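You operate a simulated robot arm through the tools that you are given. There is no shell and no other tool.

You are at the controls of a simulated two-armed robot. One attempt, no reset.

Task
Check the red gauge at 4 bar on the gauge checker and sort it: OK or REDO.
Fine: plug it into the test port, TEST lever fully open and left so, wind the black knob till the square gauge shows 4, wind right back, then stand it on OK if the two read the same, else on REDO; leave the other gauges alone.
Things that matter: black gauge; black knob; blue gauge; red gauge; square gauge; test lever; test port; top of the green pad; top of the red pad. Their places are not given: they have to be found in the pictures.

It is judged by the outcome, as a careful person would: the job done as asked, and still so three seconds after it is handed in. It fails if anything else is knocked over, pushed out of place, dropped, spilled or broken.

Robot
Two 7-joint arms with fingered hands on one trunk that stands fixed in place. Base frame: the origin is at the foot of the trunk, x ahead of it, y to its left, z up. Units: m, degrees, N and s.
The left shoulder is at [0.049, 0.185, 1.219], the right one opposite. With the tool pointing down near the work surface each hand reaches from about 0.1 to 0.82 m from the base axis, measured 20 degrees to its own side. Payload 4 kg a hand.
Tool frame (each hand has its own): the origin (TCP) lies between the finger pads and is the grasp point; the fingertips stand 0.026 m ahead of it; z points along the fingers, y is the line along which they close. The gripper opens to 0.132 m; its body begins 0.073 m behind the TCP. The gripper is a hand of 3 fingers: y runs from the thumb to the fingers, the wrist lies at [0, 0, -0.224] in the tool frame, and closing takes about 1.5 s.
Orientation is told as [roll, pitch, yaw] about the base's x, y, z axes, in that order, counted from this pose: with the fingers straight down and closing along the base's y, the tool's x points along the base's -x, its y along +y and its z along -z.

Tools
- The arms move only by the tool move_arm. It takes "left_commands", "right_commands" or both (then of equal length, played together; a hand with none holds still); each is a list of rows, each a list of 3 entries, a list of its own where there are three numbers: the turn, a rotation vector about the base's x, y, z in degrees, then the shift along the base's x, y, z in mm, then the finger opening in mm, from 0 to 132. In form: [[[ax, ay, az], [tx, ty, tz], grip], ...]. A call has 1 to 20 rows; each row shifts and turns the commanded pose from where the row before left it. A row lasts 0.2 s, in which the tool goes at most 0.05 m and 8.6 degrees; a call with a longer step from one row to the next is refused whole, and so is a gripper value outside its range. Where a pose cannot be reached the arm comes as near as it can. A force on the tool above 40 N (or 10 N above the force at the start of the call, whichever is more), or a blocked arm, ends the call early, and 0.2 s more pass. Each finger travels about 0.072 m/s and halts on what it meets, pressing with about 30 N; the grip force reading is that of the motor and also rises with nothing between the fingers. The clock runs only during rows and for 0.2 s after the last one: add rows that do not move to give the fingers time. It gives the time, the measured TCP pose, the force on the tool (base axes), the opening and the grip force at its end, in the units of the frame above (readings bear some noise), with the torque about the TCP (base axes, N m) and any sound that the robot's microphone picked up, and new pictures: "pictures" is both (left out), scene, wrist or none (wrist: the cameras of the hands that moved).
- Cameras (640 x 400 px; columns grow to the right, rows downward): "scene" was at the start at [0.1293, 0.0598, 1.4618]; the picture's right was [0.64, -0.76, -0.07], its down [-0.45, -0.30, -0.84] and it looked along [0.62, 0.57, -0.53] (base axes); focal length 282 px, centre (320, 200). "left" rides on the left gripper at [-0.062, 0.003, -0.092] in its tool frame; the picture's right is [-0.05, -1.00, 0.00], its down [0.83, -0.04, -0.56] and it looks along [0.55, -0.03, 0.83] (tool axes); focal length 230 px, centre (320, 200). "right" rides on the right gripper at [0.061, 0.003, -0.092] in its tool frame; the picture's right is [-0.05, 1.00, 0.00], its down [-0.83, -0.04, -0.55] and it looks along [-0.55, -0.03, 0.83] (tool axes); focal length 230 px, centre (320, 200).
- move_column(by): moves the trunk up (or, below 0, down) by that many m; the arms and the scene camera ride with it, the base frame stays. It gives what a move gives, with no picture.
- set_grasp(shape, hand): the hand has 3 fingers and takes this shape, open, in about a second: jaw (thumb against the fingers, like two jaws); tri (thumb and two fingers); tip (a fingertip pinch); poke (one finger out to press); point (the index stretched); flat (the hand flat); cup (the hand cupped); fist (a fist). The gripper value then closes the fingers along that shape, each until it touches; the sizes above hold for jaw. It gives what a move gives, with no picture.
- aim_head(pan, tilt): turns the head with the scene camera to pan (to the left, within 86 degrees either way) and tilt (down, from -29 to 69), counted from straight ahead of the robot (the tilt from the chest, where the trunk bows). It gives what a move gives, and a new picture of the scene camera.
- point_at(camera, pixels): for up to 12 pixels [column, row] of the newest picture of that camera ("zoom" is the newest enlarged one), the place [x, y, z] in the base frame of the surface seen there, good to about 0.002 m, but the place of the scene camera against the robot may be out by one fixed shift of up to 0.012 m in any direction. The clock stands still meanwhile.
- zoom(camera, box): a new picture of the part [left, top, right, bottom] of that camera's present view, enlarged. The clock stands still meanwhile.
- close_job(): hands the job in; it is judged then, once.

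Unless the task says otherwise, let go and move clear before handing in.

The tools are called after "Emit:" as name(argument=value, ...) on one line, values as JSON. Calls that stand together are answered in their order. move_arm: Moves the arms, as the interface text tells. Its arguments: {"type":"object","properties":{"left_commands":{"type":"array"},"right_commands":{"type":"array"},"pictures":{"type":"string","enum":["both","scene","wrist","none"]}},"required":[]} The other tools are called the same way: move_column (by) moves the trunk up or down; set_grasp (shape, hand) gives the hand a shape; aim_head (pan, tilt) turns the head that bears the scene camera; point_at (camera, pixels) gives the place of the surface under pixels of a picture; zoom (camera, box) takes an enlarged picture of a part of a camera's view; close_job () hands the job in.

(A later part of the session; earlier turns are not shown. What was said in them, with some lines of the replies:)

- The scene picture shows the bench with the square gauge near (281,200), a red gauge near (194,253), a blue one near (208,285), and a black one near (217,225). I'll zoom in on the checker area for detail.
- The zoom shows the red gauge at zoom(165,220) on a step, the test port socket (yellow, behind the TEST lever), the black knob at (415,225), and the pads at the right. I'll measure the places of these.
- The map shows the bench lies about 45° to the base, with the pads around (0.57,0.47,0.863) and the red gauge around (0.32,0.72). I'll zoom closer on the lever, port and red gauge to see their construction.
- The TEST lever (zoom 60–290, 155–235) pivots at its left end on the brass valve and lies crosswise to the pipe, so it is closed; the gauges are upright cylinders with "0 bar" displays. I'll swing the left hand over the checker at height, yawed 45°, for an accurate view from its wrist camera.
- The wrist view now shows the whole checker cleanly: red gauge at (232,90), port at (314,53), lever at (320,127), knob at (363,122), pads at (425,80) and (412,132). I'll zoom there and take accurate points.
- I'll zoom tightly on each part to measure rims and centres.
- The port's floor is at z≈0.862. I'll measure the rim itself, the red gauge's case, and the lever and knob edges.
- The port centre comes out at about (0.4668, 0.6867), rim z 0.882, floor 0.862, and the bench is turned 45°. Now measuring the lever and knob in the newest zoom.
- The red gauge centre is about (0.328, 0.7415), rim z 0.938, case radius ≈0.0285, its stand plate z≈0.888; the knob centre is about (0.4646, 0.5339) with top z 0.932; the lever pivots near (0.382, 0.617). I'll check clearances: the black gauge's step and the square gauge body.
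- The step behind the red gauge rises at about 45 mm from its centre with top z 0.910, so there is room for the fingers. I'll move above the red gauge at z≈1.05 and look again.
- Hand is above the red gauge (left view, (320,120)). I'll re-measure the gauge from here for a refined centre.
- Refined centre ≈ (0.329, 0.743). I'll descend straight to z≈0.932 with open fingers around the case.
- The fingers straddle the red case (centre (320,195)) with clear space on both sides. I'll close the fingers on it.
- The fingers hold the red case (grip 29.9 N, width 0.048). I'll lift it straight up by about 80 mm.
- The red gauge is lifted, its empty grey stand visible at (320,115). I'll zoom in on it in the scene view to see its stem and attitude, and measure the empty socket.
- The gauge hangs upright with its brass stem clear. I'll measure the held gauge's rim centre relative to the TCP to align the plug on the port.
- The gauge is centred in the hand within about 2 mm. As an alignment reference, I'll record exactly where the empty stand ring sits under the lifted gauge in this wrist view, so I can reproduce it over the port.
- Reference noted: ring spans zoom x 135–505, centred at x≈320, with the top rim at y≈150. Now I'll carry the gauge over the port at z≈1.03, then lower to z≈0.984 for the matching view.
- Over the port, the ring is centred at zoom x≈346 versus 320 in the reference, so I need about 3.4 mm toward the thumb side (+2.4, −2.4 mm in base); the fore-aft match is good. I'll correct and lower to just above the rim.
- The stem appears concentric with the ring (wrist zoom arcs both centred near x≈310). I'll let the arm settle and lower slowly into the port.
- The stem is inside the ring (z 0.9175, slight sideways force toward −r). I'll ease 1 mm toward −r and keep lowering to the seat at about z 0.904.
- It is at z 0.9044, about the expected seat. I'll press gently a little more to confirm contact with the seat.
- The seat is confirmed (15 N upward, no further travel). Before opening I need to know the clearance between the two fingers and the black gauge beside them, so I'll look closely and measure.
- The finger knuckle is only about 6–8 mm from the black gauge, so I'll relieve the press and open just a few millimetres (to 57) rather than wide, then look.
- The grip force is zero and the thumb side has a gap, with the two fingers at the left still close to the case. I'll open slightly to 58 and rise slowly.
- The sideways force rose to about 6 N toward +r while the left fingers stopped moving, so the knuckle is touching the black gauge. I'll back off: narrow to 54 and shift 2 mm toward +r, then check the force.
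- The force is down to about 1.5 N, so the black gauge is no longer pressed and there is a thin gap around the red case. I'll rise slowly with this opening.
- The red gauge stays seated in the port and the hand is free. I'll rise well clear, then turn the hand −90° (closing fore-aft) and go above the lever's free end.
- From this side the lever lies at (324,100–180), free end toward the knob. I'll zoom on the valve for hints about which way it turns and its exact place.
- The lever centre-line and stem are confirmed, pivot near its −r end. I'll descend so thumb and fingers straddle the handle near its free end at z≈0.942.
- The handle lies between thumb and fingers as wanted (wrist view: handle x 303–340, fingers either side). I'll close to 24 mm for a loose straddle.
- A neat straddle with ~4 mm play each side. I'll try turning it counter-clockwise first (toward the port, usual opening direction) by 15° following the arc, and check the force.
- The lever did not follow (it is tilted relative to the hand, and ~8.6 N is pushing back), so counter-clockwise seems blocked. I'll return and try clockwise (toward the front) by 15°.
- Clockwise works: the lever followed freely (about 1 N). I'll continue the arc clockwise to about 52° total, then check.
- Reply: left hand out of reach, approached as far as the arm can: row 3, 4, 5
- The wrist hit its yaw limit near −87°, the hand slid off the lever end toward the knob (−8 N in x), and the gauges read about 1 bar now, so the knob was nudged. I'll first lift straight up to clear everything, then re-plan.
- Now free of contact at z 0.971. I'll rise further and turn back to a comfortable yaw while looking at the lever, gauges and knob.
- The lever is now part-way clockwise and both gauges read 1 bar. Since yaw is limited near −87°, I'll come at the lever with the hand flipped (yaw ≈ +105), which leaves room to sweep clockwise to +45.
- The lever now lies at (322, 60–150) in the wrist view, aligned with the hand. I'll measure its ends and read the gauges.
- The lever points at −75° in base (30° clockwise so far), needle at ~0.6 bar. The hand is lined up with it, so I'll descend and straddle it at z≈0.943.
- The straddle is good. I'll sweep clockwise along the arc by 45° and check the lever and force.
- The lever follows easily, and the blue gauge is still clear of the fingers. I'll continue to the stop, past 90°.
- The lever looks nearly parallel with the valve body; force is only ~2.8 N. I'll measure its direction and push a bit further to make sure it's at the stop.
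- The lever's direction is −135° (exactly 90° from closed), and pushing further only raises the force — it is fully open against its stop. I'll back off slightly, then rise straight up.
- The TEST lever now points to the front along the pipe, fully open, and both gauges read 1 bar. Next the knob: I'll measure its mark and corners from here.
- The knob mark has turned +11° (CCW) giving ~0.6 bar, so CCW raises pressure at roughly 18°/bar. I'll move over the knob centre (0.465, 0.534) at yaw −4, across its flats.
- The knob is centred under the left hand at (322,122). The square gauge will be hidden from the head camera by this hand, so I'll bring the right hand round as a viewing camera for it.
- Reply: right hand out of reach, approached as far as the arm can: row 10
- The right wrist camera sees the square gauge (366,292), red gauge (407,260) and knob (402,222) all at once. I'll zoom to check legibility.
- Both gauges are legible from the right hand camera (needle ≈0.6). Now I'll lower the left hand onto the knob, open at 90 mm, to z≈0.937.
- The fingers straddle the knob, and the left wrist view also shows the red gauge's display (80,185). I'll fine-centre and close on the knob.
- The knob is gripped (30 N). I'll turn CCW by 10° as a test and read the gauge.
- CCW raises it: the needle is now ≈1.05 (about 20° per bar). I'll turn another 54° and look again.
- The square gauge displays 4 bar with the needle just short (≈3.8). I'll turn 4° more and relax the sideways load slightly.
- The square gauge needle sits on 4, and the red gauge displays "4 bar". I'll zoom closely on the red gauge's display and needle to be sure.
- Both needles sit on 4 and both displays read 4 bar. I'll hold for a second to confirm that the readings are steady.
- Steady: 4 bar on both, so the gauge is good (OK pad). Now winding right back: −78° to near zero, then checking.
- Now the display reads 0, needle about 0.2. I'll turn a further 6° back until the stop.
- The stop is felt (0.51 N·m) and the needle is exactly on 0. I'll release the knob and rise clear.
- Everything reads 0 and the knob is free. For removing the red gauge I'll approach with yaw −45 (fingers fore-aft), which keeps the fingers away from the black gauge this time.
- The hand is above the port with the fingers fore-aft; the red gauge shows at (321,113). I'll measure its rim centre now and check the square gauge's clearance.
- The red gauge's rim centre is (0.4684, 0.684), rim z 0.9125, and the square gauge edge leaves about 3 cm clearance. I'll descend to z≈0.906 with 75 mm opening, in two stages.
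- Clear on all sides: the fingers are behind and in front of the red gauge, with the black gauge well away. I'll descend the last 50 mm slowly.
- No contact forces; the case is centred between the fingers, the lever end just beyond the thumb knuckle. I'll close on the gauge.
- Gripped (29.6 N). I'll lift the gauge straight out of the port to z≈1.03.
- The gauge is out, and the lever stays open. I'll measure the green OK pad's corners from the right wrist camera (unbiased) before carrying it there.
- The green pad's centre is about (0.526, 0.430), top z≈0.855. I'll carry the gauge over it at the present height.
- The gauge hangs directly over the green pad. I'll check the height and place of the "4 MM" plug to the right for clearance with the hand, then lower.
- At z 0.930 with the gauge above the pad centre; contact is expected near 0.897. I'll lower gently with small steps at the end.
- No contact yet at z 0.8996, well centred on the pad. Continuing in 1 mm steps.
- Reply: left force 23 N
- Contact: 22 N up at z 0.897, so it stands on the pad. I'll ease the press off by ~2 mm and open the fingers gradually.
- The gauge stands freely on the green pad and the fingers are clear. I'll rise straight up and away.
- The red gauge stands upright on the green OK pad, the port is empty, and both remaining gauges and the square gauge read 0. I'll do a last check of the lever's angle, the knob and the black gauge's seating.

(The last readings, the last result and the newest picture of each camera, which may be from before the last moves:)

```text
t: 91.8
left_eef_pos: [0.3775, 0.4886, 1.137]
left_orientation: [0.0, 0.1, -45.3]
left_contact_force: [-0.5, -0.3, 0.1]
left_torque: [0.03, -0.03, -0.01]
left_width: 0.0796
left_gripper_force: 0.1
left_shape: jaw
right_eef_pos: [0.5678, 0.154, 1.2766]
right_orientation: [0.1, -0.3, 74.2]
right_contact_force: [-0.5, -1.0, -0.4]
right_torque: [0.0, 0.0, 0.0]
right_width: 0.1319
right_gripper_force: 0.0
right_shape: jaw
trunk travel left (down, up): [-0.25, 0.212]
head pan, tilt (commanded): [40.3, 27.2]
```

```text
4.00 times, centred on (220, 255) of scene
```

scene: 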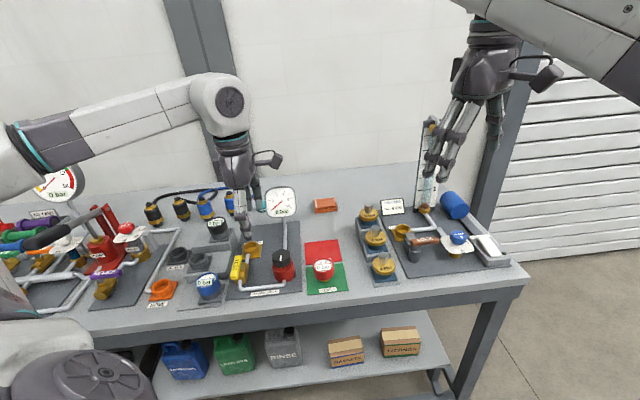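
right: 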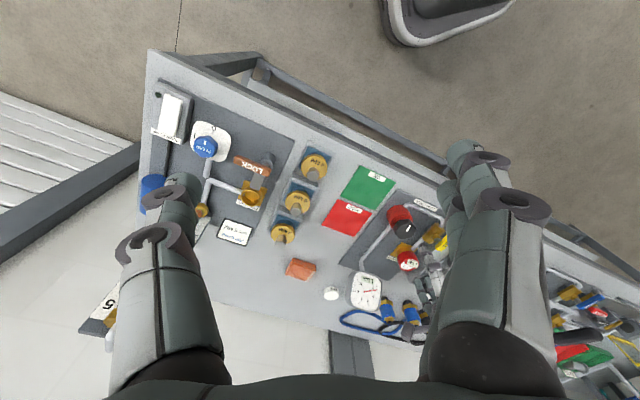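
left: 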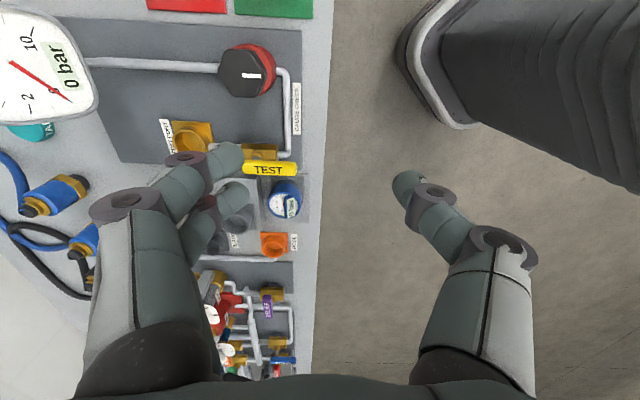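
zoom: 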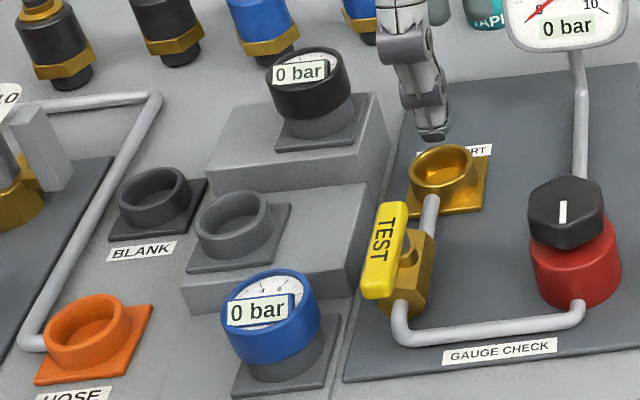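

All checks out: the lever is at about −136° (fully open), the knob is back at its stop with the needle on 0, and the black and blue gauges sit undisturbed. The red gauge stands alone on the OK pad and both hands are clear, so I'm handing in the job.

Emit:
close_job()

```text
The job is handed in.
```

The red gauge read 4 bar when the square gauge showed 4, so I sorted it as OK. It now stands upright on the green OK pad.

- **Check:** I plugged the gauge into the test port and opened the TEST lever fully. With the square gauge needle on 4, the red gauge's needle and display also showed 4 and held steady for about a second.
- **How things were left:** The knob is wound back to its stop with the square gauge on 0. The TEST lever is still fully open.
- **Black gauge:** While I was letting go of the red gauge in the port, a finger knuckle pressed on the black gauge with about 6 N. I backed off, and it still looks upright and in place.
- **Black knob:** While I was turning the lever, the hand bumped the knob and raised the pressure to about 1 bar before the proper winding. I then wound it on to 4 and back to 0.
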